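You operate a simulated robot arm through the tools that you are given. There is no shell and no other tool. Be economical: measure what you need, move in short steps, check, and stop when the job is done.

Carry out the task below with a simulated robot arm. There is one attempt and no reset: what you move stays moved.

JOB
Put pouch 62 on the OUT plate, then shut and lock its drawer.
Fine: the pouches lie in the upper drawer of the green cabinet; slide the lock bar up to free it, down to lock it. Where these are worked on the way, their far stop is far enough and under half their travel is too little: lock bar.

The check looks at the end state, three seconds after you hand in, the way a careful person would. Anything else that was tipped, shoved, dropped, spilled or broken makes it a failure.

ROBOT AND FRAMES
A 7-joint arm with a three-finger gripper, fixed in place. Base frame: the origin is at the foot of the arm, x ahead of it, y to its left, z up. Readings come in m, rad, newtons and seconds.
Its first joint turns from -2.897 to 2.897 rad. Payload 2.69 kg.
Tool frame: the origin (TCP) lies between the finger pads and is the grasp point; the fingertips stand 0.03 m ahead of it; z points along the fingers, y is the line along which they close. The gripper opens to 0.128 m. The gripper's body begins 0.117 m behind the TCP.
Orientation is that of the tool frame in the base frame, as [roll, pitch, yaw] about the fixed x, y, z axes, in that order (R = Rz(yaw) Ry(pitch) Rx(roll)). With the fingers straight down and closing along the base's y, the tool's x points along the base's -x, its y along +y and its z along -z.

CONTROLS
- The arm moves only by the tool drive_tool. Its argument "series" is a list that holds one entry, the list of rows, each a list of 7 numbers: the finger opening in m, from 0 to 0.128, then the shift along the tool's x, y, z in m, then the turn, a rotation vector about the tool's x, y, z in rad. In form: [[[claw, x, y, z, wx, wy, wz], ...]]. A call has 1 to 12 rows; each row shifts and turns the commanded pose from where the row before left it, along the tool's axes as they then stand. Each row takes 0.2 s and may step no farther than 0.05 m and 0.15 rad from the row before; otherwise, or with a gripper value out of range, the whole call is refused. A pose out of reach is approached as far as the arm can. The call stops where the force on the tool passes 50 N (or 10 N more than at its start, if that is more) or the arm is blocked; 0.2 s more then pass. The fingers move at their own pace and stop on an object; they squeeze with about 30 N. The grip force told is the motor's: it shows also when the fingers shut on nothing. Time passes only in rows, and 0.2 s behind the last, so rows that do not move let the fingers close. The reply holds the time, the measured pose of the TCP, the force on the tool along the base axes, the opening and the grip force, in the units named above and with some noise, with the torque about the TCP (base axes, N m) and any sound that the robot's microphone picked up.
- Cameras (640 x 400 px; columns grow to the right, rows downward): "scene" is fixed at [0.0498, 0.4995, 1.0936]; the picture's right is [0.09, -1.00, 0.00], its down [-0.28, -0.03, -0.96] and it looks along [0.95, 0.09, -0.29] (base axes); focal length 252 px, centre (320, 200). "wrist" rides on the gripper at [0.058, 0.054, -0.131] in the tool frame; the picture's right is [-0.68, 0.74, 0.00], its down [-0.62, -0.57, -0.55] and it looks along [-0.40, -0.37, 0.84] (tool axes); focal length 234 px, centre (320, 200). There is no depth. A picture from a camera that has moved, and an enlarged one, comes with that camera's place and axes in the base frame and with its lens.
- snapshot(camera): a new picture of that camera. It takes no simulated time.
- raise_lower(by): slides the trunk up (or, below 0, down) by that many m; the arm rides with it, the base frame stays. It gives what a move gives, with no picture.
- close_up(camera, box): a new picture of the part [left, top, right, bottom] of that camera's present view, enlarged. It takes no simulated time.
- hand_in(): hands the job in; it is judged then, once.

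Work in short steps. Places have to be worked out from the pictures, the camera data and where the tool is seen: move nearer, look again, correct. Check each grasp and each placing, and mend what went wrong. You have 120 turns and 64 pictures in all, those below and enlarged ones among them. Open the gripper and draw the arm clear of the work before you hand the job in, unless the task says otherwise; then end with one line.

The tools are called as name(argument=value, ...) on one line, values as JSON. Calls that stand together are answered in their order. drive_tool: Moves the arm, as the interface text tells. Its arguments: {"type":"object","properties":{"series":{"type":"array","items":{"type":"array","items":{"type":"array","items":{"type":"number"}}}}},"required":["series"]} The other tools are called the same way: raise_lower (by) slides the trunk up or down; snapshot (camera) takes a picture; close_up (camera, box) takes an enlarged picture of a part of a camera's view; hand_in () hands the job in.

At the start:

```text
clock: 0.0
tcp_pos: [0.7026, 0.2867, 1.0483]
tcp_rot: [3.141, -0.002, 3.142]
contact_force: [0.0, 0.4, -0.2]
wrist_torque: [-0.03, -0.01, -0.01]
finger_gap: 0.128
finger_force: 0.1
trunk travel left (down, up): [-0.15, 0.2]
```

scene: 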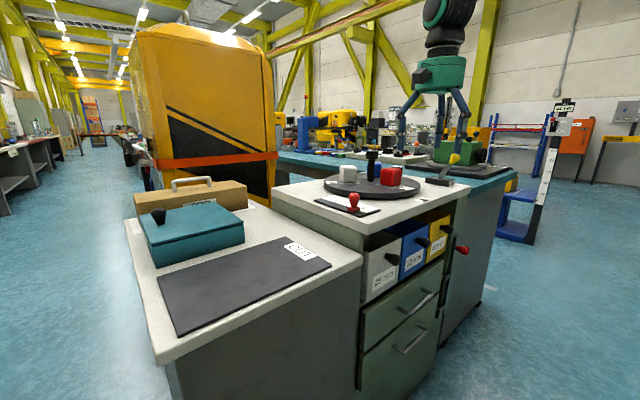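
wrist: 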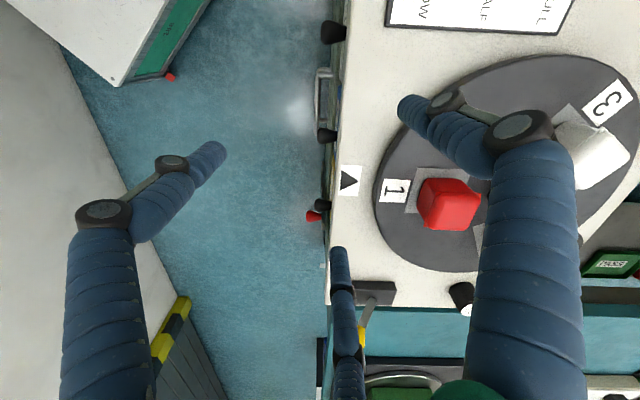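

The scene shows a cabinet with drawers, a plate, and a lever. I enlarge the cabinet and the plate area for detail.

close_up(camera="scene", box=[340, 200, 500, 400])

close_up(camera="scene", box=[270, 130, 480, 260])

close_up(camera="scene", box=[120, 160, 340, 340])

```text
2.00 times, centred on (420, 300) of scene
camera zoom: at [0.0498, 0.4995, 1.0936], right [0.09, -1.0, 0.0], down [-0.28, -0.03, -0.96], along [0.95, 0.09, -0.29], focal length 504 px, centre (120, 0)
```

zoom: 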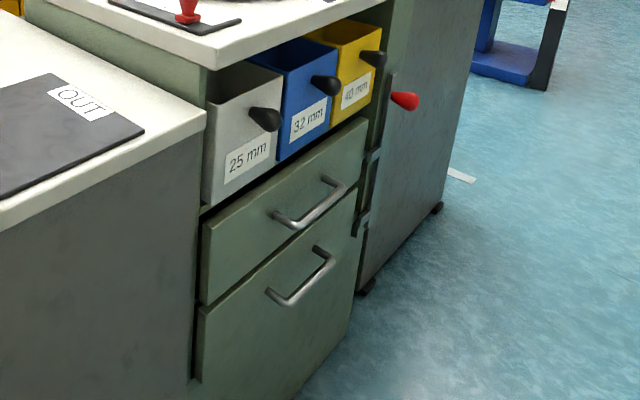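

```text
3.05 times, centred on (375, 195) of scene
camera zoom: at [0.0498, 0.4995, 1.0936], right [0.09, -1.0, 0.0], down [-0.28, -0.03, -0.96], along [0.95, 0.09, -0.29], focal length 768 px, centre (152, 215)
```

zoom: 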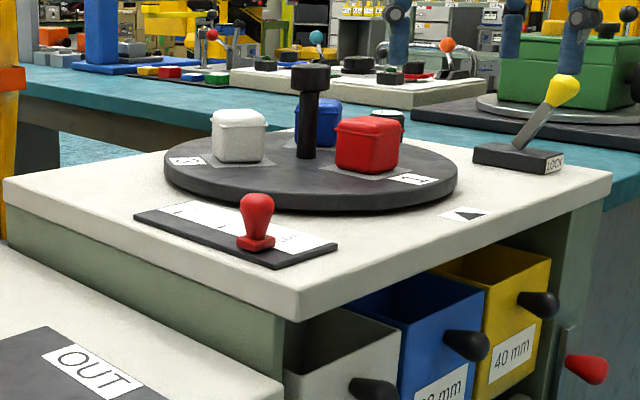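

```text
2.22 times, centred on (230, 250) of scene
camera zoom: at [0.0498, 0.4995, 1.0936], right [0.09, -1.0, 0.0], down [-0.28, -0.03, -0.96], along [0.95, 0.09, -0.29], focal length 560 px, centre (520, 89)
```

zoom: 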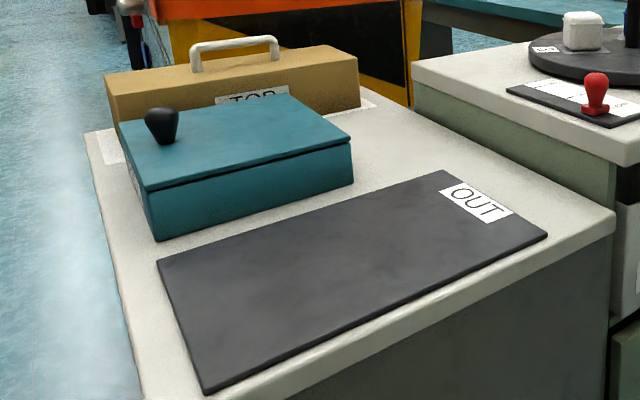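

Top surface is at about z≈0.87 and the cabinet front runs along roughly (0.75,-0.66), facing the base. I'll yaw the tool to match, then draw back from the front.

drive_tool(series=[[[0.128, 0, 0, 0, 0, 0, 0.1386], [0.128, 0, 0, 0, 0, 0, 0.1386], [0.128, 0, 0, 0, 0, 0, 0.1386], [0.128, 0, 0, 0, 0, 0, 0.1386], [0.128, 0, 0, 0, 0, 0, 0.1386], [0.128, 0, -0.04, 0, 0, 0, 0], [0.128, 0, -0.04, 0, 0, 0, 0], [0.128, 0, -0.04, 0, 0, 0, 0], [0.128, 0, -0.04, 0, 0, 0, 0], [0.128, 0, -0.04, 0, 0, 0, 0]]])

snapshot(camera="wrist")

```text
clock: 2.2
tcp_pos: [0.5733, 0.1345, 1.0474]
tcp_rot: [-3.141, 0.0, 2.448]
contact_force: [0.4, 0.3, 0.8]
wrist_torque: [-0.02, 0.04, 0.03]
finger_gap: 0.1279
finger_force: 0.1
trunk travel left (down, up): [-0.15, 0.2]
```

```text
58 pictures are left
camera wrist: at [0.5618, 0.2123, 1.178], right [0.99, 0.14, 0.0], down [0.11, -0.83, 0.55], along [0.07, -0.54, -0.84], focal length 234 px, centre (320, 200)
```

wrist: 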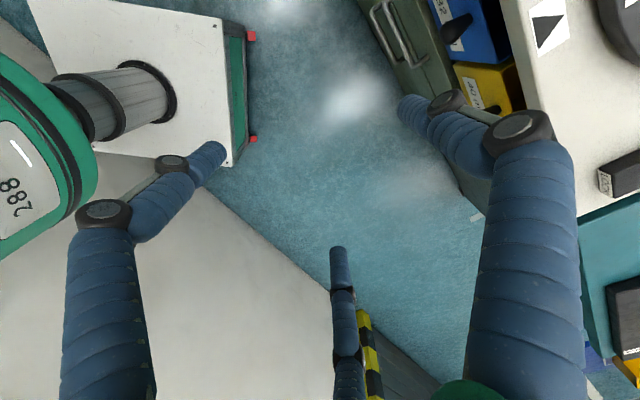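

Camera confirms the front direction ≈ -40°. Now I tilt the tool horizontal to face the cabinet.

drive_tool(series=[[[0.128, 0, 0, 0, -0.1428, 0, 0], [0.128, 0, 0, 0, -0.1428, 0, 0], [0.128, 0, 0, 0, -0.1428, 0, 0], [0.128, 0, 0, 0, -0.1428, 0, 0], [0.128, 0, 0, 0, -0.1428, 0, 0], [0.128, 0, 0, 0, -0.1428, 0, 0], [0.128, 0, 0, 0, -0.1428, 0, 0], [0.128, 0, 0, 0, -0.1428, 0, 0], [0.128, 0, 0, 0, -0.1428, 0, 0], [0.128, 0, 0, 0, -0.1428, 0, 0], [0.128, 0, 0, 0, -0.1428, 0, 0]]])

snapshot(camera="wrist")

```text
clock: 4.6
tcp_pos: [0.5742, 0.1328, 1.0482]
tcp_rot: [1.568, 0.002, 2.449]
contact_force: [-0.3, 0.4, 0.3]
wrist_torque: [-0.03, 0.04, -0.02]
finger_gap: 0.1278
finger_force: 0.1
trunk travel left (down, up): [-0.15, 0.2]
```

```text
57 pictures are left
camera wrist: at [0.4444, 0.0693, 1.1014], right [0.52, -0.43, 0.74], down [0.12, -0.82, -0.57], along [0.85, 0.38, -0.37], focal length 234 px, centre (320, 200)
```

wrist: 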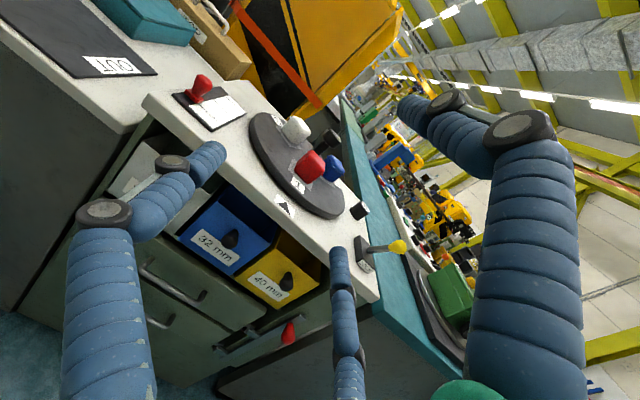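

The pose works. I move down 0.25 (tool -y) to face the drawers and look again.

drive_tool(series=[[[0.128, 0, -0.05, 0, 0, 0, 0], [0.128, 0, -0.05, 0, 0, 0, 0], [0.128, 0, -0.05, 0, 0, 0, 0], [0.128, 0, -0.05, 0, 0, 0, 0], [0.128, 0, -0.05, 0, 0, 0, 0]]])

snapshot(camera="wrist")

snapshot(camera="scene")

```text
clock: 5.8
tcp_pos: [0.5732, 0.1324, 0.7985]
tcp_rot: [1.572, 0.002, 2.448]
contact_force: [0.4, -0.1, 0.3]
wrist_torque: [-0.04, 0.06, 0.03]
finger_gap: 0.1281
finger_force: 0.0
trunk travel left (down, up): [-0.15, 0.2]
```

```text
56 pictures are left
camera wrist: at [0.4437, 0.0691, 0.8522], right [0.52, -0.43, 0.74], down [0.12, -0.82, -0.56], along [0.85, 0.39, -0.37], focal length 234 px, centre (320, 200)
```

wrist: 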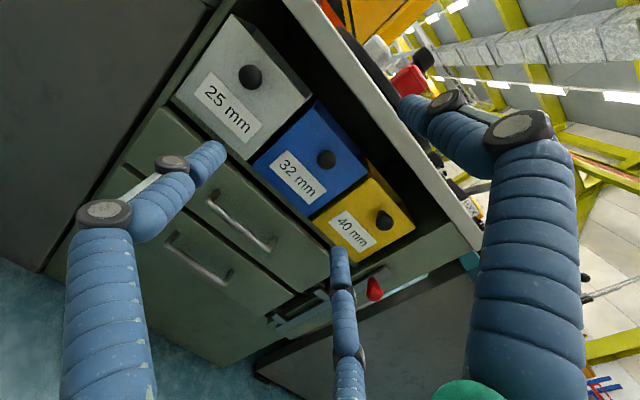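

```text
55 pictures are left
```

scene: 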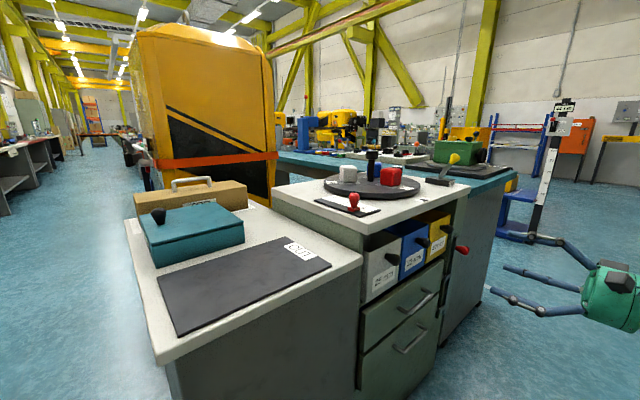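

The hand appears three-fingered (one on +y, two on -y). I close it in free space to see how the fingers come together.

drive_tool(series=[[[0.02, 0, 0, 0, 0, 0, 0], [0.02, 0, 0, 0, 0, 0, 0], [0.02, 0, 0, 0, 0, 0, 0]]])

snapshot(camera="wrist")

close_up(camera="scene", box=[470, 220, 640, 340])

```text
clock: 6.6
tcp_pos: [0.5742, 0.1325, 0.7994]
tcp_rot: [1.57, 0.001, 2.45]
contact_force: [-0.2, 0.8, -0.8]
wrist_torque: [0.01, -0.03, -0.02]
finger_gap: 0.0199
finger_force: 0.0
trunk travel left (down, up): [-0.15, 0.2]
```

```text
54 pictures are left
camera wrist: at [0.4438, 0.069, 0.8524], right [0.52, -0.43, 0.74], down [0.12, -0.82, -0.57], along [0.84, 0.39, -0.37], focal length 234 px, centre (320, 200)
```

wrist: 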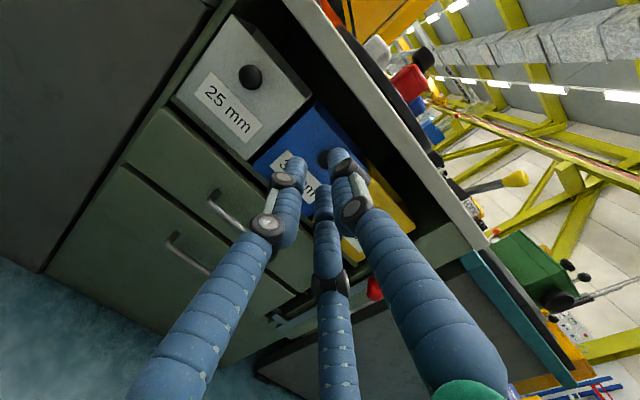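

```text
3.33 times, centred on (555, 280) of scene
camera zoom: at [0.0498, 0.4995, 1.0936], right [0.09, -1.0, 0.0], down [-0.28, -0.03, -0.96], along [0.95, 0.09, -0.29], focal length 840 px, centre (-463, -67)
```

zoom: 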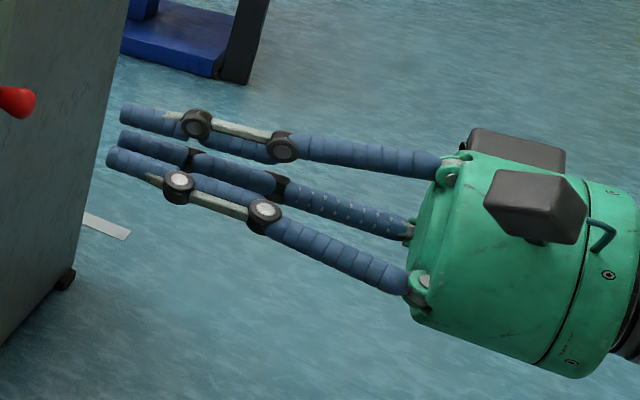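

Knob triangulates to ≈(0.927,0.056,0.651), upper handle centre ≈(0.736,0.267,0.558). I re-open and look at the lock bar enlarged.

drive_tool(series=[[[0.06, 0.05, 0, 0, 0, 0, 0], [0.06, 0.05, 0, 0, 0, 0, 0]]])

close_up(camera="scene", box=[410, 225, 490, 325])

snapshot(camera="wrist")

```text
clock: 7.2
tcp_pos: [0.498, 0.1956, 0.7992]
tcp_rot: [1.57, 0.0, 2.449]
contact_force: [0.6, -0.7, -0.1]
wrist_torque: [0.01, -0.02, 0.04]
finger_gap: 0.0598
finger_force: 0.1
trunk travel left (down, up): [-0.15, 0.2]
```

```text
4.00 times, centred on (450, 275) of scene
camera zoom: at [0.0498, 0.4995, 1.0936], right [0.09, -1.0, 0.0], down [-0.28, -0.03, -0.96], along [0.95, 0.09, -0.29], focal length 1009 px, centre (-200, -100)
```

zoom: 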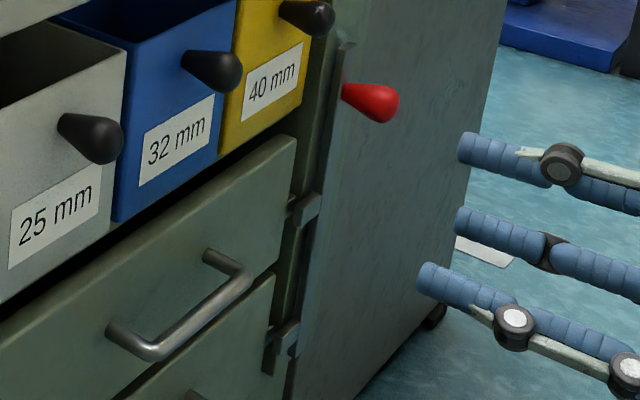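

```text
51 pictures are left
camera wrist: at [0.368, 0.1325, 0.8525], right [0.52, -0.43, 0.74], down [0.12, -0.82, -0.57], along [0.84, 0.39, -0.37], focal length 234 px, centre (320, 200)
```

wrist: 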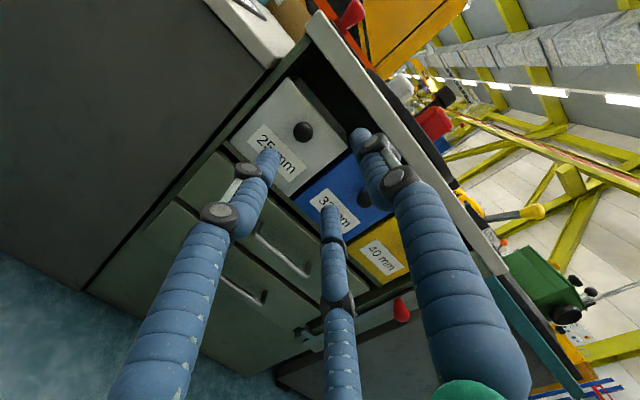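

Locked: the bar's hooks overlap both drawer edges. I go to a standoff ~7 cm in front of the red knob.

drive_tool(series=[[[0.07, -0.0419, -0.0148, 0.0074, 0, 0, 0], [0.07, -0.0419, -0.0148, 0.0074, 0, 0, 0], [0.07, -0.0419, -0.0148, 0.0074, 0, 0, 0], [0.07, -0.0419, -0.0148, 0.0074, 0, 0, 0], [0.07, -0.0419, -0.0148, 0.0074, 0, 0, 0], [0.07, -0.0419, -0.0148, 0.0074, 0, 0, 0], [0.07, -0.0419, -0.0148, 0.0074, 0, 0, 0], [0.07, -0.0419, -0.0148, 0.0074, 0, 0, 0], [0.07, -0.0419, -0.0148, 0.0074, 0, 0, 0], [0.07, -0.0419, -0.0148, 0.0074, 0, 0, 0]]])

snapshot(camera="wrist")

close_up(camera="scene", box=[400, 200, 560, 300])

```text
clock: 9.4
tcp_pos: [0.866, -0.0134, 0.6503]
tcp_rot: [1.571, -0.001, 2.448]
contact_force: [0.2, 0.5, -0.1]
wrist_torque: [-0.06, -0.01, -0.01]
finger_gap: 0.07
finger_force: 0.0
trunk travel left (down, up): [-0.15, 0.2]
```

```text
50 pictures are left
camera wrist: at [0.736, -0.0768, 0.7031], right [0.52, -0.43, 0.74], down [0.12, -0.82, -0.57], along [0.84, 0.39, -0.37], focal length 234 px, centre (320, 200)
```

wrist: 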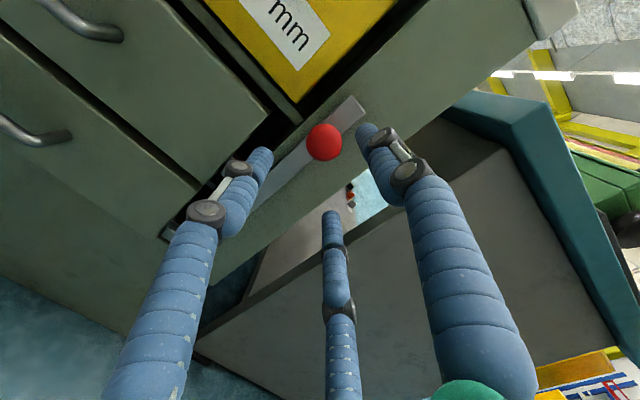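

```text
4.00 times, centred on (480, 250) of scene
camera zoom: at [0.0498, 0.4995, 1.0936], right [0.09, -1.0, 0.0], down [-0.28, -0.03, -0.96], along [0.95, 0.09, -0.29], focal length 1009 px, centre (-320, 0)
```

zoom: 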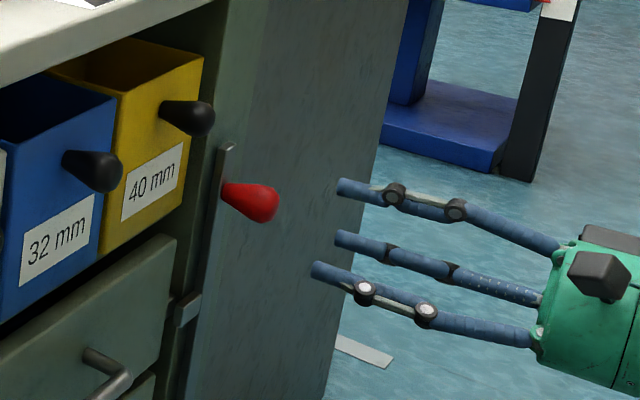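

Knob is centred, bulb ≈0.09 m ahead of the TCP. Advance 0.075 with fingers straddling it vertically, then close.

drive_tool(series=[[[0.07, 0, 0.001, 0.025, 0, 0, 0], [0.07, 0, 0.001, 0.025, 0, 0, 0], [0.07, 0, 0, 0.025, 0, 0, 0], [0.0, 0, 0, 0, 0, 0, 0], [0.0, 0, 0, 0, 0, 0, 0], [0.0, 0, 0, 0, 0, 0, 0]]])

snapshot(camera="wrist")

```text
clock: 10.8
tcp_pos: [0.9153, 0.0433, 0.6531]
tcp_rot: [1.568, 0.001, 2.451]
contact_force: [-4.6, 13.9, 18.0]
wrist_torque: [0.26, -0.53, 0.02]
finger_gap: 0.0329
finger_force: 45.2
trunk travel left (down, up): [-0.15, 0.2]
```

```text
48 pictures are left
camera wrist: at [0.7849, -0.0186, 0.7071], right [0.52, -0.43, 0.74], down [0.13, -0.82, -0.57], along [0.85, 0.39, -0.37], focal length 234 px, centre (320, 200)
```

wrist: 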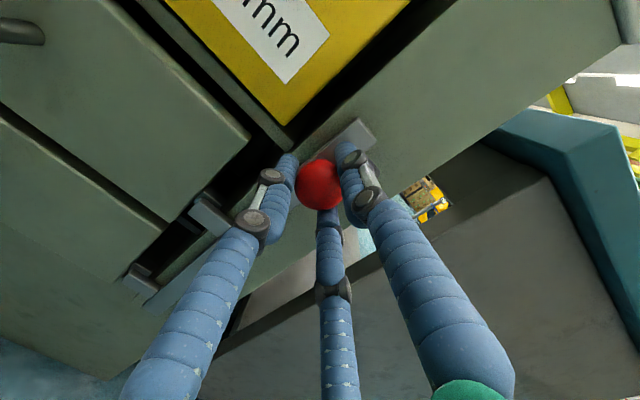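

Knob gripped (33 mm). Contact force is modest; I slide it up in small steps.

drive_tool(series=[[[0.0, 0, 0.012, 0, 0, 0, 0], [0.0, 0, 0.012, 0, 0, 0, 0], [0.0, 0, 0.012, 0, 0, 0, 0], [0.0, 0, 0.012, 0, 0, 0, 0], [0.0, 0, 0.012, 0, 0, 0, 0], [0.0, 0, 0.012, 0, 0, 0, 0]]])

snapshot(camera="wrist")

```text
clock: 11.9
tcp_pos: [0.9138, 0.0452, 0.6924]
tcp_rot: [1.585, -0.008, 2.445]
contact_force: [34.1, 7.4, -31.0]
wrist_torque: [-0.04, 0.05, -0.19]
finger_gap: 0.0327
finger_force: 45.2
trunk travel left (down, up): [-0.15, 0.2]
stopped in row 5: the force on the tool passed its limit at 67 N (the readings are from after the stop); the commanded pose is now the measured one
```

```text
47 pictures are left
camera wrist: at [0.7848, -0.0179, 0.7471], right [0.53, -0.43, 0.73], down [0.11, -0.82, -0.56], along [0.84, 0.38, -0.39], focal length 234 px, centre (320, 200)
```

wrist: 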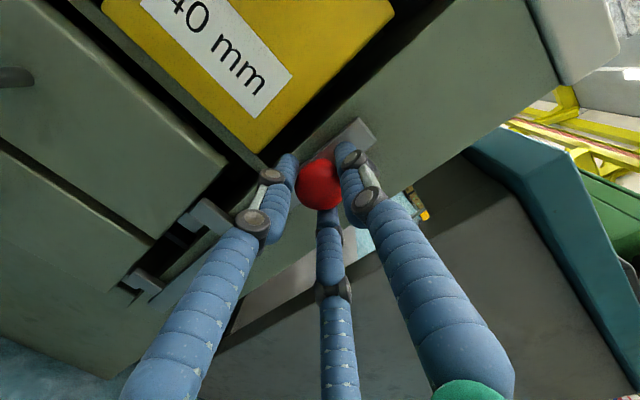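

The bar rose about 0.04 m and stopped hard. I check from the scene whether the hooks clear the drawers.

close_up(camera="scene", box=[410, 225, 490, 325])

close_up(camera="wrist", box=[100, 120, 260, 320])

```text
4.00 times, centred on (450, 275) of scene
camera zoom: at [0.0498, 0.4995, 1.0936], right [0.09, -1.0, 0.0], down [-0.28, -0.03, -0.96], along [0.95, 0.09, -0.29], focal length 1009 px, centre (-200, -100)
```

zoom: 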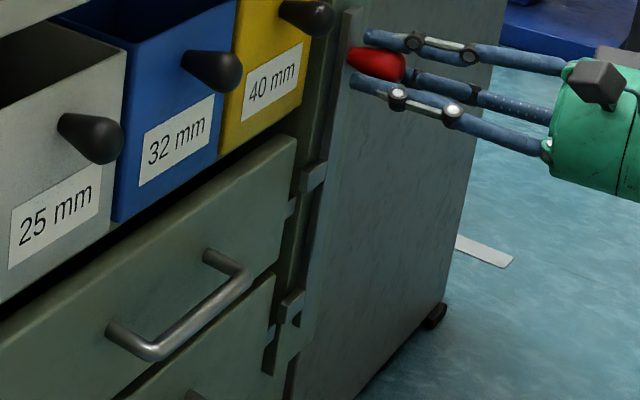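

```text
2.00 times, centred on (180, 220) of wrist
camera zoom: at [0.7848, -0.0179, 0.7471], right [0.53, -0.43, 0.73], down [0.11, -0.82, -0.56], along [0.84, 0.38, -0.39], focal length 468 px, centre (600, 160)
```

zoom: 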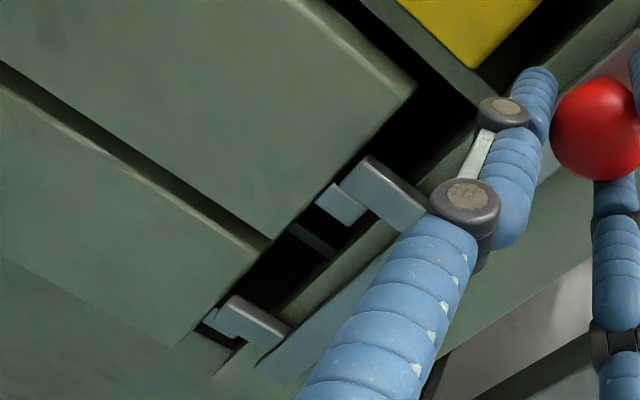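

Hooks now sit above the drawer lugs: free. I release and retreat.

drive_tool(series=[[[0.07, 0, 0, 0, 0, 0, 0], [0.07, 0, 0, 0, 0, 0, 0], [0.07, 0, 0, -0.04, 0, 0, 0], [0.07, 0, 0, -0.04, 0, 0, 0], [0.07, 0, 0, -0.04, 0, 0, 0]]])

snapshot(camera="wrist")

```text
clock: 13.1
tcp_pos: [0.8364, -0.0464, 0.6983]
tcp_rot: [1.583, -0.004, 2.448]
contact_force: [0.6, 0.2, -0.3]
wrist_torque: [-0.01, -0.03, -0.05]
finger_gap: 0.0702
finger_force: 0.1
trunk travel left (down, up): [-0.15, 0.2]
```

```text
44 pictures are left
camera wrist: at [0.706, -0.1104, 0.7518], right [0.53, -0.43, 0.73], down [0.12, -0.82, -0.56], along [0.84, 0.38, -0.38], focal length 234 px, centre (320, 200)
```

wrist: 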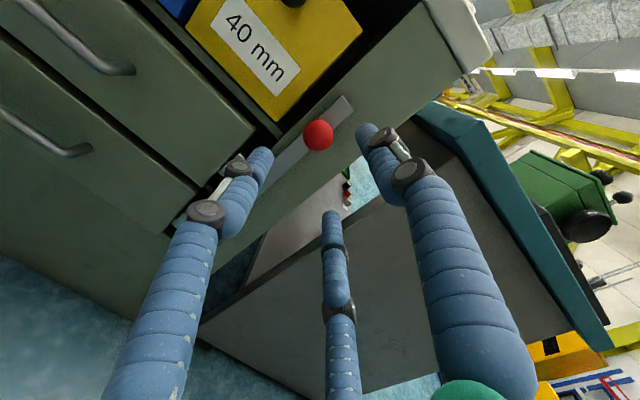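

Bar stays up. Now to the upper handle (centre at about u 0.40, z≈0.57); I move to a standoff in front and look.

drive_tool(series=[[[0.07, 0.039, -0.014, 0.004, -0.012, 0, 0], [0.07, 0.039, -0.014, 0.004, 0, 0, 0], [0.07, 0.039, -0.014, 0.004, 0, 0, 0], [0.07, 0.039, -0.014, 0.004, 0, 0, 0], [0.07, 0.039, -0.014, 0.004, 0, 0, 0], [0.07, 0.039, -0.014, 0.004, 0, 0, 0], [0.07, 0.039, -0.014, 0.004, 0, 0, 0]]])

snapshot(camera="wrist")

close_up(camera="scene", box=[360, 240, 520, 360])

```text
clock: 14.7
tcp_pos: [0.6443, 0.1498, 0.5998]
tcp_rot: [1.568, -0.005, 2.448]
contact_force: [0.0, 0.6, -0.3]
wrist_torque: [0.02, 0.03, 0.03]
finger_gap: 0.07
finger_force: 0.1
trunk travel left (down, up): [-0.15, 0.2]
```

```text
43 pictures are left
camera wrist: at [0.5142, 0.0861, 0.6542], right [0.52, -0.44, 0.73], down [0.12, -0.81, -0.57], along [0.84, 0.39, -0.37], focal length 234 px, centre (320, 200)
```

wrist: 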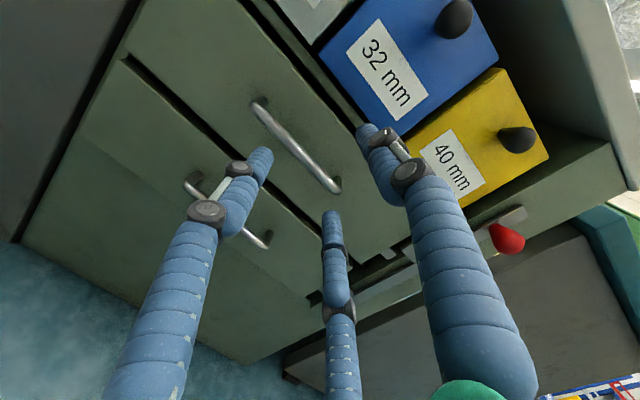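

```text
3.33 times, centred on (440, 300) of scene
camera zoom: at [0.0498, 0.4995, 1.0936], right [0.09, -1.0, 0.0], down [-0.28, -0.03, -0.96], along [0.95, 0.09, -0.29], focal length 840 px, centre (-80, -133)
```

zoom: 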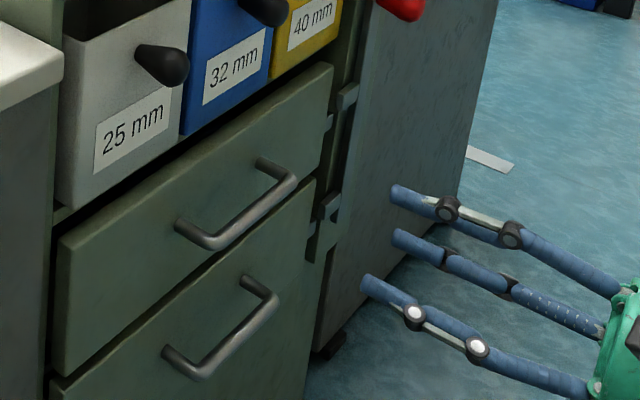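

Handle bar centre ≈(0.723,0.253,0.566), 0.13 m ahead and 0.034 below the TCP. Align, advance, close on it.

drive_tool(series=[[[0.05, 0.005, -0.034, 0, 0, 0, 0], [0.05, 0, 0, 0.04, 0, 0, 0], [0.05, 0, 0, 0.04, 0, 0, 0], [0.05, 0, 0, 0.036, 0, 0, 0], [0.05, 0, 0, 0, 0, 0, 0]]])

snapshot(camera="wrist")

close_up(camera="scene", box=[360, 240, 520, 360])

```text
clock: 15.9
tcp_pos: [0.7127, 0.2417, 0.5666]
tcp_rot: [1.57, -0.005, 2.448]
contact_force: [1.8, -1.3, -12.5]
wrist_torque: [-0.43, -0.08, -0.26]
finger_gap: 0.0535
finger_force: 1.4
trunk travel left (down, up): [-0.15, 0.2]
```

```text
41 pictures are left
camera wrist: at [0.5835, 0.1784, 0.6193], right [0.52, -0.44, 0.73], down [0.12, -0.81, -0.57], along [0.84, 0.39, -0.37], focal length 234 px, centre (320, 200)
```

wrist: 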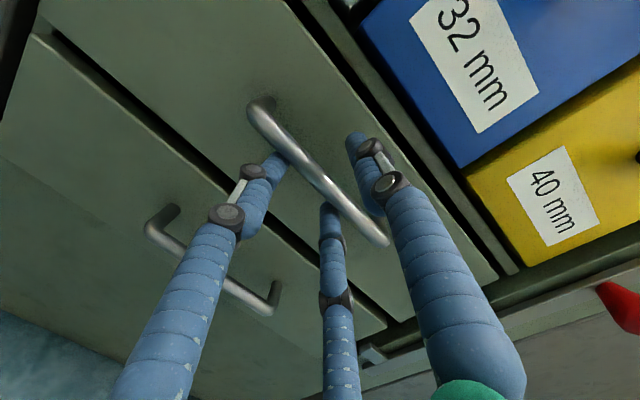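

```text
3.33 times, centred on (440, 300) of scene
camera zoom: at [0.0498, 0.4995, 1.0936], right [0.09, -1.0, 0.0], down [-0.28, -0.03, -0.96], along [0.95, 0.09, -0.29], focal length 840 px, centre (-80, -133)
```

zoom: 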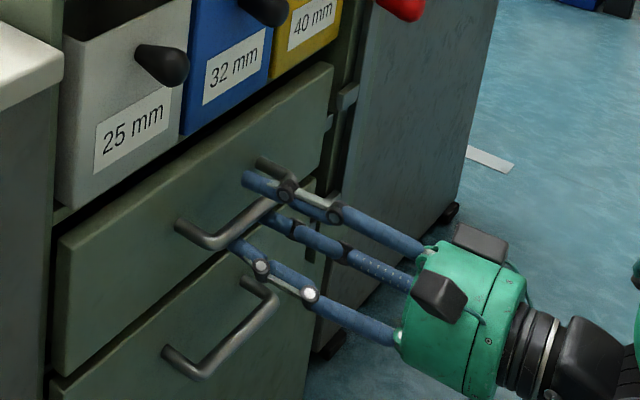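

The bar lies between the fingers, with a light touch. I close on it and see the gap.

drive_tool(series=[[[0.03, 0, 0, 0, 0, 0, 0], [0.0, 0, 0, 0, 0, 0, 0], [0.0, 0, 0, 0, 0, 0, 0], [0.0, 0, 0, 0, 0, 0, 0]]])

snapshot(camera="wrist")

```text
clock: 16.6
tcp_pos: [0.7056, 0.2447, 0.5603]
tcp_rot: [1.581, -0.011, 2.451]
contact_force: [3.5, -1.3, -14.2]
wrist_torque: [-0.49, -0.1, -0.32]
finger_gap: 0.0225
finger_force: 45.1
trunk travel left (down, up): [-0.15, 0.2]
stopped in row 3: the force on the tool passed its limit at 52 N (the readings are from after the stop); the commanded pose is now the measured one
```

```text
39 pictures are left
camera wrist: at [0.5774, 0.1792, 0.6155], right [0.53, -0.43, 0.73], down [0.12, -0.81, -0.57], along [0.84, 0.39, -0.38], focal length 234 px, centre (320, 200)
```

wrist: 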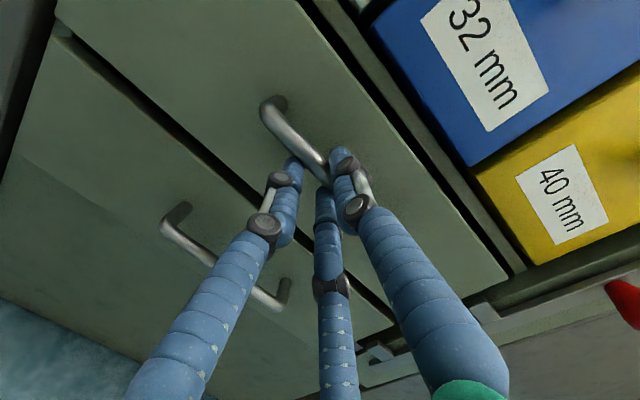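

Something firm between the fingers (22 mm). I try pulling straight back a little.

drive_tool(series=[[[0.0, 0, 0, -0.015, 0, 0, 0], [0.0, 0, 0, -0.015, 0, 0, 0], [0.0, 0, 0, -0.02, 0, 0, 0]]])

close_up(camera="scene", box=[360, 240, 520, 360])

```text
clock: 17.4
tcp_pos: [0.6699, 0.207, 0.5599]
tcp_rot: [1.581, -0.016, 2.457]
contact_force: [-29.2, 29.0, -13.0]
wrist_torque: [-0.86, -0.52, 0.37]
finger_gap: 0.0226
finger_force: 45.0
trunk travel left (down, up): [-0.15, 0.2]
```

```text
3.33 times, centred on (440, 300) of scene
camera zoom: at [0.0498, 0.4995, 1.0936], right [0.09, -1.0, 0.0], down [-0.28, -0.03, -0.96], along [0.95, 0.09, -0.29], focal length 840 px, centre (-80, -133)
```

zoom: 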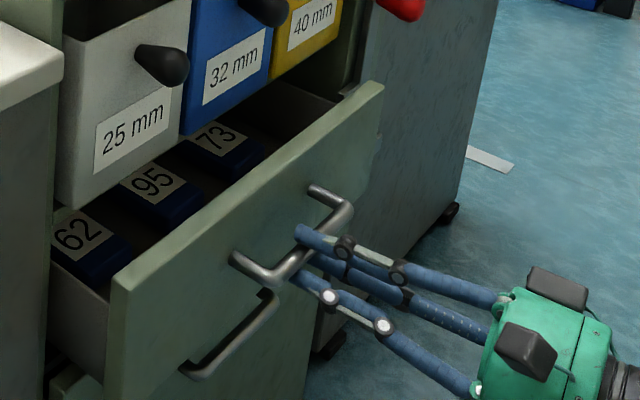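

The drawer slides (pouches 73, 95, 62 visible). Lateral force shows the drawer axis is ~47°, not 50.5°; I correct the yaw and relieve sideways, pulling farther.

drive_tool(series=[[[0.0, 0.003, 0, -0.01, 0, -0.03, 0], [0.0, 0.001, 0, -0.02, 0, -0.03, 0], [0.0, 0, 0, -0.025, 0, 0, 0], [0.0, 0, 0, -0.025, 0, 0, 0]]])

```text
clock: 18.3
tcp_pos: [0.6279, 0.1614, 0.5593]
tcp_rot: [1.585, -0.016, 2.394]
contact_force: [1.0, 1.2, -6.3]
wrist_torque: [-0.44, -0.36, -0.9]
finger_gap: 0.0226
finger_force: 45.1
trunk travel left (down, up): [-0.15, 0.2]
stopped in row 4: the force on the tool passed its limit at 55 N (the readings are from after the stop); the commanded pose is now the measured one
```

close_up(camera="scene", box=[340, 220, 520, 360])

snapshot(camera="wrist")

```text
2.86 times, centred on (430, 290) of scene
camera zoom: at [0.0498, 0.4995, 1.0936], right [0.09, -1.0, 0.0], down [-0.28, -0.03, -0.96], along [0.95, 0.09, -0.29], focal length 720 px, centre (6, -57)
```

zoom: 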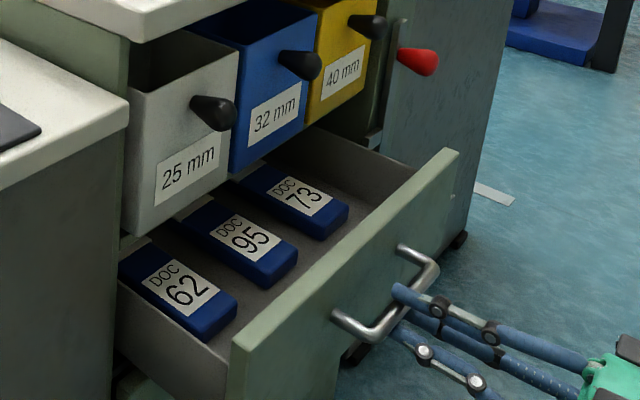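

```text
36 pictures are left
camera wrist: at [0.4952, 0.1053, 0.6162], right [0.51, -0.46, 0.73], down [0.07, -0.82, -0.57], along [0.86, 0.34, -0.39], focal length 234 px, centre (320, 200)
```

wrist: 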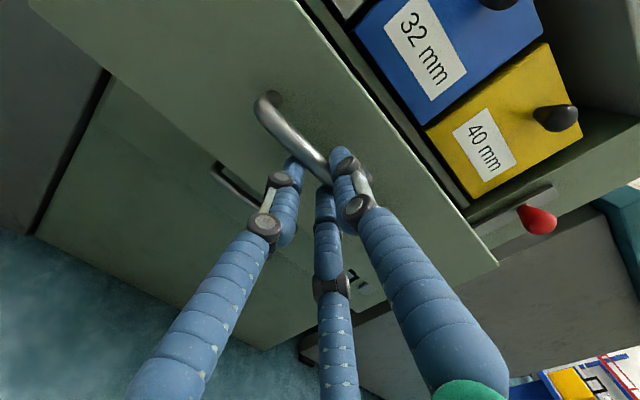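

Force has relaxed; I try pulling further to see whether this is the stop.

drive_tool(series=[[[0.0, 0, 0, -0.02, 0, 0, 0], [0.0, 0, 0, -0.02, 0, 0, 0], [0.0, 0, 0, -0.02, 0, 0, 0], [0.0, 0, 0, -0.02, 0, 0, 0]]])

```text
clock: 19.3
tcp_pos: [0.5708, 0.1052, 0.5617]
tcp_rot: [1.585, -0.02, 2.396]
contact_force: [-18.3, 17.5, -11.3]
wrist_torque: [-1.01, -0.65, 0.35]
finger_gap: 0.0227
finger_force: 44.5
trunk travel left (down, up): [-0.15, 0.2]
```

Still sliding; axis is ~45.5°. I pull on with another small yaw fix.

drive_tool(series=[[[0.0, 0.002, 0, -0.02, 0, -0.025, 0], [0.0, 0.001, 0, -0.02, 0, 0, 0], [0.0, 0, 0, -0.02, 0, 0, 0], [0.0, 0, 0, -0.02, 0, 0, 0]]])

close_up(camera="scene", box=[320, 200, 520, 360])

```text
clock: 20.2
tcp_pos: [0.5229, 0.0571, 0.5603]
tcp_rot: [1.591, -0.019, 2.366]
contact_force: [2.8, -0.9, -15.8]
wrist_torque: [-0.82, -0.45, -0.97]
finger_gap: 0.0226
finger_force: 45.1
trunk travel left (down, up): [-0.15, 0.2]
stopped in row 4: the force on the tool passed its limit at 52 N (the readings are from after the stop); the commanded pose is now the measured one
```

```text
2.50 times, centred on (420, 280) of scene
camera zoom: at [0.0498, 0.4995, 1.0936], right [0.09, -1.0, 0.0], down [-0.28, -0.03, -0.96], along [0.95, 0.09, -0.29], focal length 630 px, centre (70, 0)
```

zoom: 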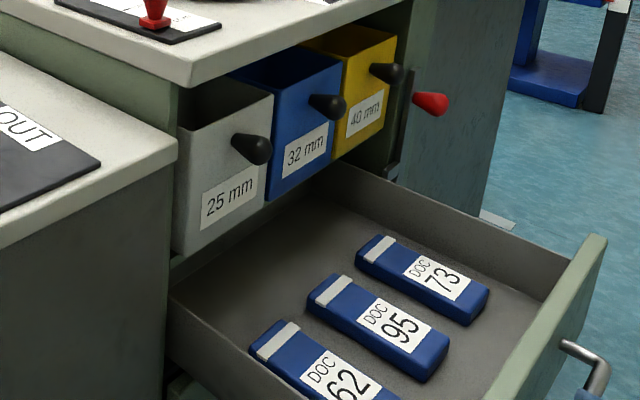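

Drawer is open ~0.26 m and all pouches are exposed. I release, back off and rise.

drive_tool(series=[[[0.06, 0, 0, 0, 0, 0, 0], [0.06, 0, 0, 0, 0, 0, 0], [0.06, 0, 0, -0.03, 0, 0, 0], [0.06, 0, 0, -0.03, 0, 0, 0], [0.06, 0, 0.05, 0, 0, 0, 0], [0.06, 0, 0.05, 0, 0, 0, 0], [0.06, 0, 0.05, 0, 0, 0, 0], [0.06, 0, 0.05, 0, 0, 0, 0], [0.06, 0, 0.05, 0, 0, 0, 0]]])

snapshot(camera="wrist")

snapshot(camera="scene")

```text
clock: 22.2
tcp_pos: [0.4875, 0.0142, 0.8125]
tcp_rot: [1.586, -0.015, 2.367]
contact_force: [-0.2, 0.1, -0.4]
wrist_torque: [0.02, -0.04, 0.03]
finger_gap: 0.0598
finger_force: 0.1
trunk travel left (down, up): [-0.15, 0.2]
```

```text
34 pictures are left
camera wrist: at [0.3538, -0.0388, 0.8689], right [0.5, -0.47, 0.72], down [0.04, -0.82, -0.57], along [0.86, 0.32, -0.39], focal length 234 px, centre (320, 200)
```

wrist: 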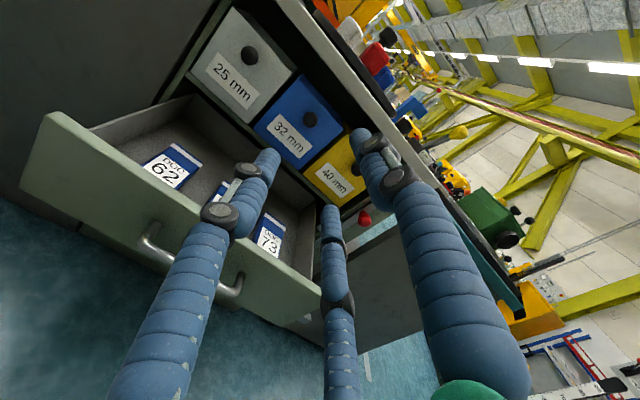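

```text
33 pictures are left
```

scene: 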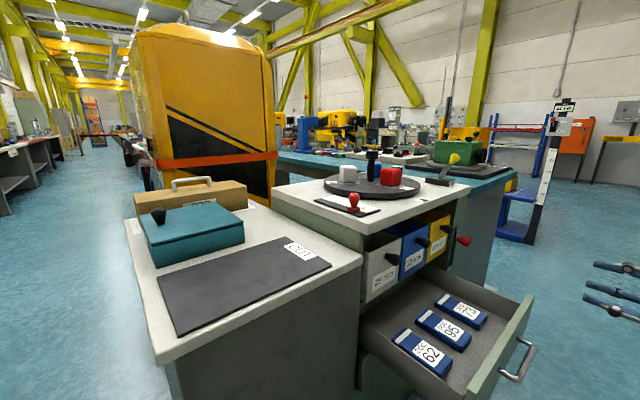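

Pouch 62 ≈(0.583,0.277,0.53), long side along the drawer axis. I turn the tool to point down.

drive_tool(series=[[[0.1, 0, 0, 0, 0.1428, 0, 0], [0.1, 0, 0, 0, 0.1428, 0, 0], [0.1, 0, 0, 0, 0.1428, 0, 0], [0.1, 0, 0, 0, 0.1428, 0, 0], [0.1, 0, 0, 0, 0.1428, 0, 0], [0.1, 0, 0, 0, 0.1428, 0, 0], [0.1, 0, 0, 0, 0.1428, 0, 0], [0.1, 0, 0, 0, 0.1428, 0, 0], [0.1, 0, 0, 0, 0.1428, 0, 0], [0.1, 0, 0, 0, 0.1428, 0, 0], [0.1, 0, 0, 0, 0.127, 0, 0]]])

drive_tool(series=[[[0.1, 0, 0, 0, 0, 0, -0.15], [0.1, 0, 0, 0, 0, 0, -0.15], [0.1, 0, 0, 0, 0, 0, -0.15], [0.1, 0, 0, 0, 0, 0, -0.15], [0.1, 0, 0, 0, 0, 0, -0.15], [0.1, 0, 0, 0, 0, 0, -0.15], [0.1, 0, 0, 0, 0, 0, -0.15], [0.1, 0, 0, 0, 0, 0, -0.15], [0.1, 0, 0, 0, 0, 0, -0.15], [0.1, 0, 0, 0, 0, 0, -0.15], [0.1, 0, 0, 0, 0, 0, -0.071]]])

snapshot(camera="wrist")

```text
clock: 24.6
tcp_pos: [0.4966, 0.0151, 0.829]
tcp_rot: [3.07, 0.004, 2.368]
contact_force: [-1.5, -0.6, -4.9]
wrist_torque: [0.02, -0.17, -0.02]
finger_gap: 0.1002
finger_force: 0.0
trunk travel left (down, up): [-0.15, 0.2]
```

```text
clock: 27.0
tcp_pos: [0.4863, 0.0142, 0.8115]
tcp_rot: [3.125, 0.0, -2.343]
contact_force: [0.0, 0.0, 0.0]
wrist_torque: [0.0, -0.01, -0.01]
finger_gap: 0.1002
finger_force: 0.1
trunk travel left (down, up): [-0.15, 0.2]
```

```text
32 pictures are left
camera wrist: at [0.4077, 0.008, 0.9437], right [-0.06, 1.0, 0.01], down [0.84, 0.04, 0.54], along [0.54, 0.04, -0.84], focal length 234 px, centre (320, 200)
```

wrist: 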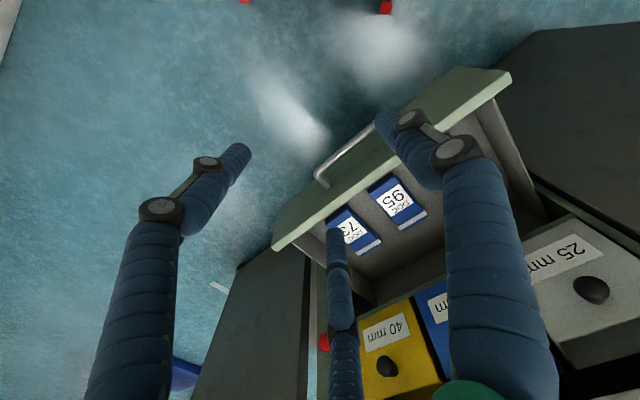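

Drawer front is at 45°. I move above pouch 62, slightly short, to look.

drive_tool(series=[[[0.1, -0.036, 0.019, 0, 0.0165, 0, 0], [0.1, -0.036, 0.019, 0, 0, 0, 0], [0.1, -0.036, 0.019, 0, 0, 0, 0], [0.1, -0.036, 0.019, 0, 0, 0, 0], [0.1, -0.036, 0.019, 0, 0, 0, 0], [0.1, -0.036, 0.019, 0, 0, 0, 0]]])

snapshot(camera="wrist")

close_up(camera="scene", box=[340, 240, 540, 400])

```text
clock: 28.4
tcp_pos: [0.557, 0.2488, 0.8114]
tcp_rot: [3.137, -0.002, -2.346]
contact_force: [-0.4, -0.5, -0.1]
wrist_torque: [0.04, 0.01, -0.02]
finger_gap: 0.1001
finger_force: 0.0
trunk travel left (down, up): [-0.15, 0.2]
```

```text
31 pictures are left
camera wrist: at [0.4765, 0.2439, 0.9424], right [-0.05, 1.0, 0.0], down [0.84, 0.04, 0.55], along [0.55, 0.03, -0.84], focal length 234 px, centre (320, 200)
```

wrist: 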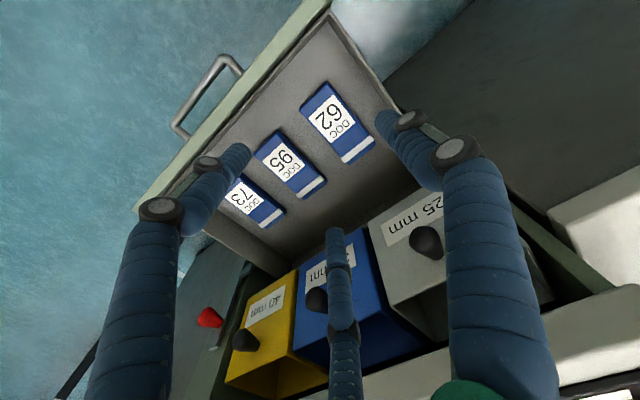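

```text
2.50 times, centred on (440, 320) of scene
camera zoom: at [0.0498, 0.4995, 1.0936], right [0.09, -1.0, 0.0], down [-0.28, -0.03, -0.96], along [0.95, 0.09, -0.29], focal length 630 px, centre (20, -100)
```

zoom: 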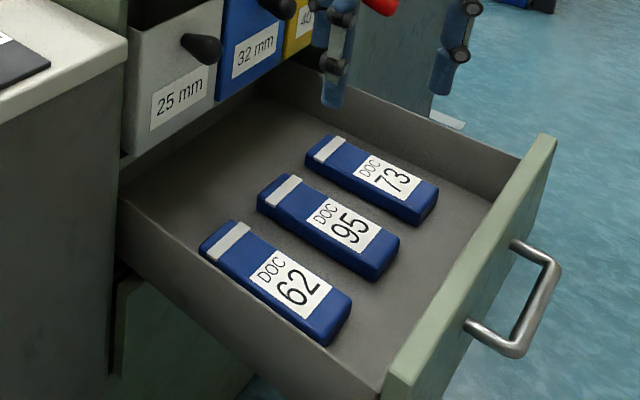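

Pouch 62 top centre ≈(0.589,0.282,0.523), 0.05 wide, aligned with my fingers. I shift 0.027 forward and descend partway with 0.085 opening.

drive_tool(series=[[[0.085, -0.027, 0, 0.02, 0, 0, 0], [0.085, 0, 0, 0.045, 0, 0, 0], [0.085, 0, 0, 0.045, 0, 0, 0], [0.085, 0, 0, 0.045, 0, 0, 0], [0.085, 0, 0, 0.04, 0, 0, 0]]])

snapshot(camera="wrist")

close_up(camera="scene", box=[340, 240, 540, 400])

```text
clock: 29.6
tcp_pos: [0.5757, 0.2678, 0.6175]
tcp_rot: [3.141, 0.0, -2.347]
contact_force: [0.2, 0.3, 0.4]
wrist_torque: [0.05, 0.03, 0.01]
finger_gap: 0.085
finger_force: 0.0
trunk travel left (down, up): [-0.15, 0.2]
```

```text
29 pictures are left
camera wrist: at [0.4954, 0.2635, 0.7478], right [-0.05, 1.0, 0.0], down [0.83, 0.04, 0.55], along [0.55, 0.03, -0.84], focal length 234 px, centre (320, 200)
```

wrist: 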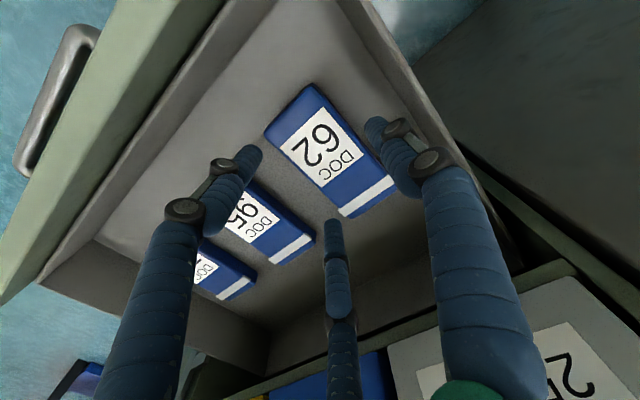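

```text
2.50 times, centred on (440, 320) of scene
camera zoom: at [0.0498, 0.4995, 1.0936], right [0.09, -1.0, 0.0], down [-0.28, -0.03, -0.96], along [0.95, 0.09, -0.29], focal length 630 px, centre (20, -100)
```

zoom: 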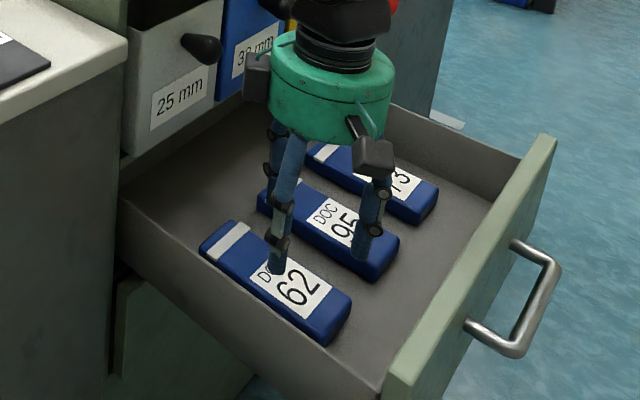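

The pouch is centred between the fingers. Descend 0.086 m, then close.

drive_tool(series=[[[0.08, 0, 0, 0.03, 0, 0, 0], [0.08, 0, 0, 0.03, 0, 0, 0], [0.08, 0, 0, 0.026, 0, 0, 0], [0.08, 0, 0, 0, 0, 0, 0]]])

snapshot(camera="wrist")

```text
clock: 30.3
tcp_pos: [0.5866, 0.2739, 0.5571]
tcp_rot: [-3.137, 0.016, -2.343]
contact_force: [-1.9, 4.4, 29.4]
wrist_torque: [-0.4, -0.68, 0.38]
finger_gap: 0.0928
finger_force: 7.5
trunk travel left (down, up): [-0.15, 0.2]
stopped in row 3: the force on the tool passed its limit at 63 N (the readings are from after the stop); the commanded pose is now the measured one
```

```text
27 pictures are left
camera wrist: at [0.5034, 0.2687, 0.6855], right [-0.06, 1.0, 0.01], down [0.83, 0.04, 0.56], along [0.56, 0.04, -0.83], focal length 234 px, centre (320, 200)
```

wrist: 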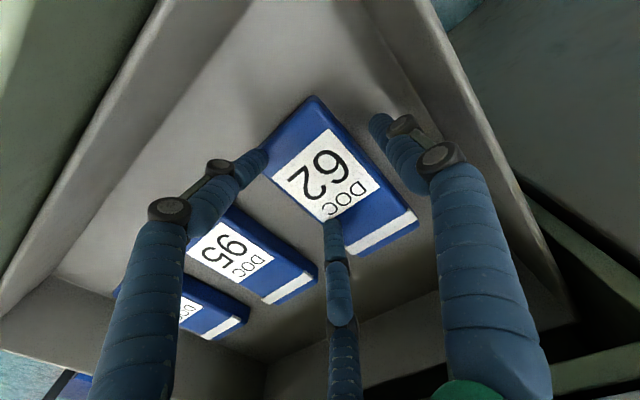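

The hand really has three fingers: the pair on the +u side landed on the pouch's edge. I lift off, open fully and re-measure before regrasping with an offset.

drive_tool(series=[[[0.1, 0, 0, -0.03, -0.01, -0.016, 0], [0.128, 0, 0, -0.04, 0, 0, 0], [0.128, 0, 0, 0, 0, 0, 0]]])

snapshot(camera="wrist")

close_up(camera="scene", box=[340, 240, 540, 400])

```text
clock: 31.1
tcp_pos: [0.5818, 0.2696, 0.6244]
tcp_rot: [3.134, 0.024, -2.344]
contact_force: [-0.2, -0.5, 0.4]
wrist_torque: [0.01, -0.04, 0.01]
finger_gap: 0.128
finger_force: 0.0
trunk travel left (down, up): [-0.15, 0.2]
```

```text
26 pictures are left
camera wrist: at [0.4996, 0.2631, 0.753], right [-0.05, 1.0, 0.02], down [0.83, 0.03, 0.56], along [0.56, 0.05, -0.83], focal length 234 px, centre (320, 200)
```

wrist: 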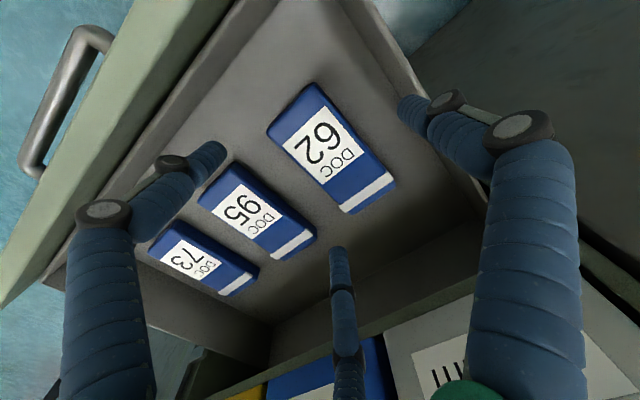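

```text
2.50 times, centred on (440, 320) of scene
camera zoom: at [0.0498, 0.4995, 1.0936], right [0.09, -1.0, 0.0], down [-0.28, -0.03, -0.96], along [0.95, 0.09, -0.29], focal length 630 px, centre (20, -100)
```

zoom: 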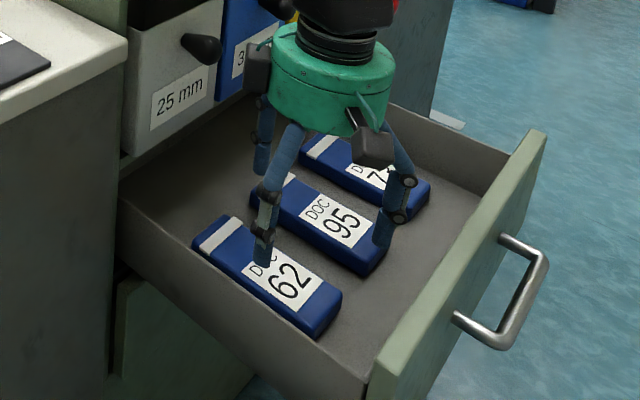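

Pouch centre ≈(0.591,0.286). I offset the TCP 0.009 m toward +u so the single finger and the pair straddle it, opening 0.108, and descend.

drive_tool(series=[[[0.108, -0.003, -0.009, 0, 0.007, 0.024, 0], [0.108, 0, 0, 0.02, 0, 0, 0], [0.108, 0, 0, 0.02, 0, 0, 0], [0.108, 0, 0, 0.015, 0, 0, 0]]])

snapshot(camera="wrist")

```text
clock: 32.1
tcp_pos: [0.5906, 0.2672, 0.5684]
tcp_rot: [-3.141, 0.002, -2.343]
contact_force: [-0.3, -0.1, -0.1]
wrist_torque: [0.02, 0.0, -0.01]
finger_gap: 0.1076
finger_force: 0.0
trunk travel left (down, up): [-0.15, 0.2]
```

```text
24 pictures are left
camera wrist: at [0.5097, 0.2625, 0.6982], right [-0.06, 1.0, 0.0], down [0.83, 0.05, 0.55], along [0.55, 0.03, -0.84], focal length 234 px, centre (320, 200)
```

wrist: 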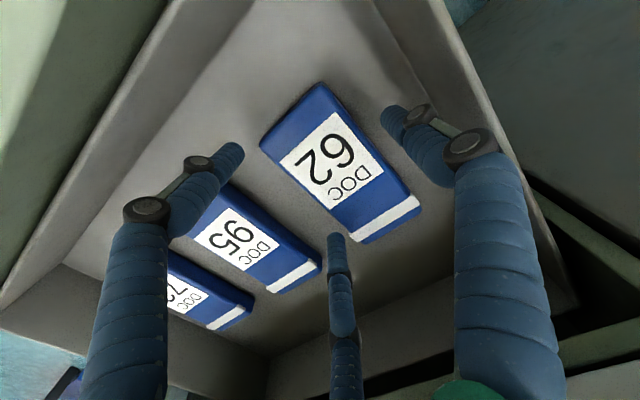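

All three tips clear the pouch; I nudge 0.004 toward +u and go down the rest, then close.

drive_tool(series=[[[0.108, 0, -0.004, 0.012, 0, 0, 0], [0.108, 0, 0, 0.014, 0, 0, 0], [0.108, 0, 0, 0.012, 0, 0, 0], [0.108, 0, 0, 0, 0, 0, 0]]])

```text
clock: 33.1
tcp_pos: [0.5932, 0.264, 0.5298]
tcp_rot: [3.141, 0.001, -2.343]
contact_force: [-0.3, 0.9, 3.0]
wrist_torque: [-0.18, 0.03, -0.03]
finger_gap: 0.1092
finger_force: 0.5
trunk travel left (down, up): [-0.15, 0.2]
```

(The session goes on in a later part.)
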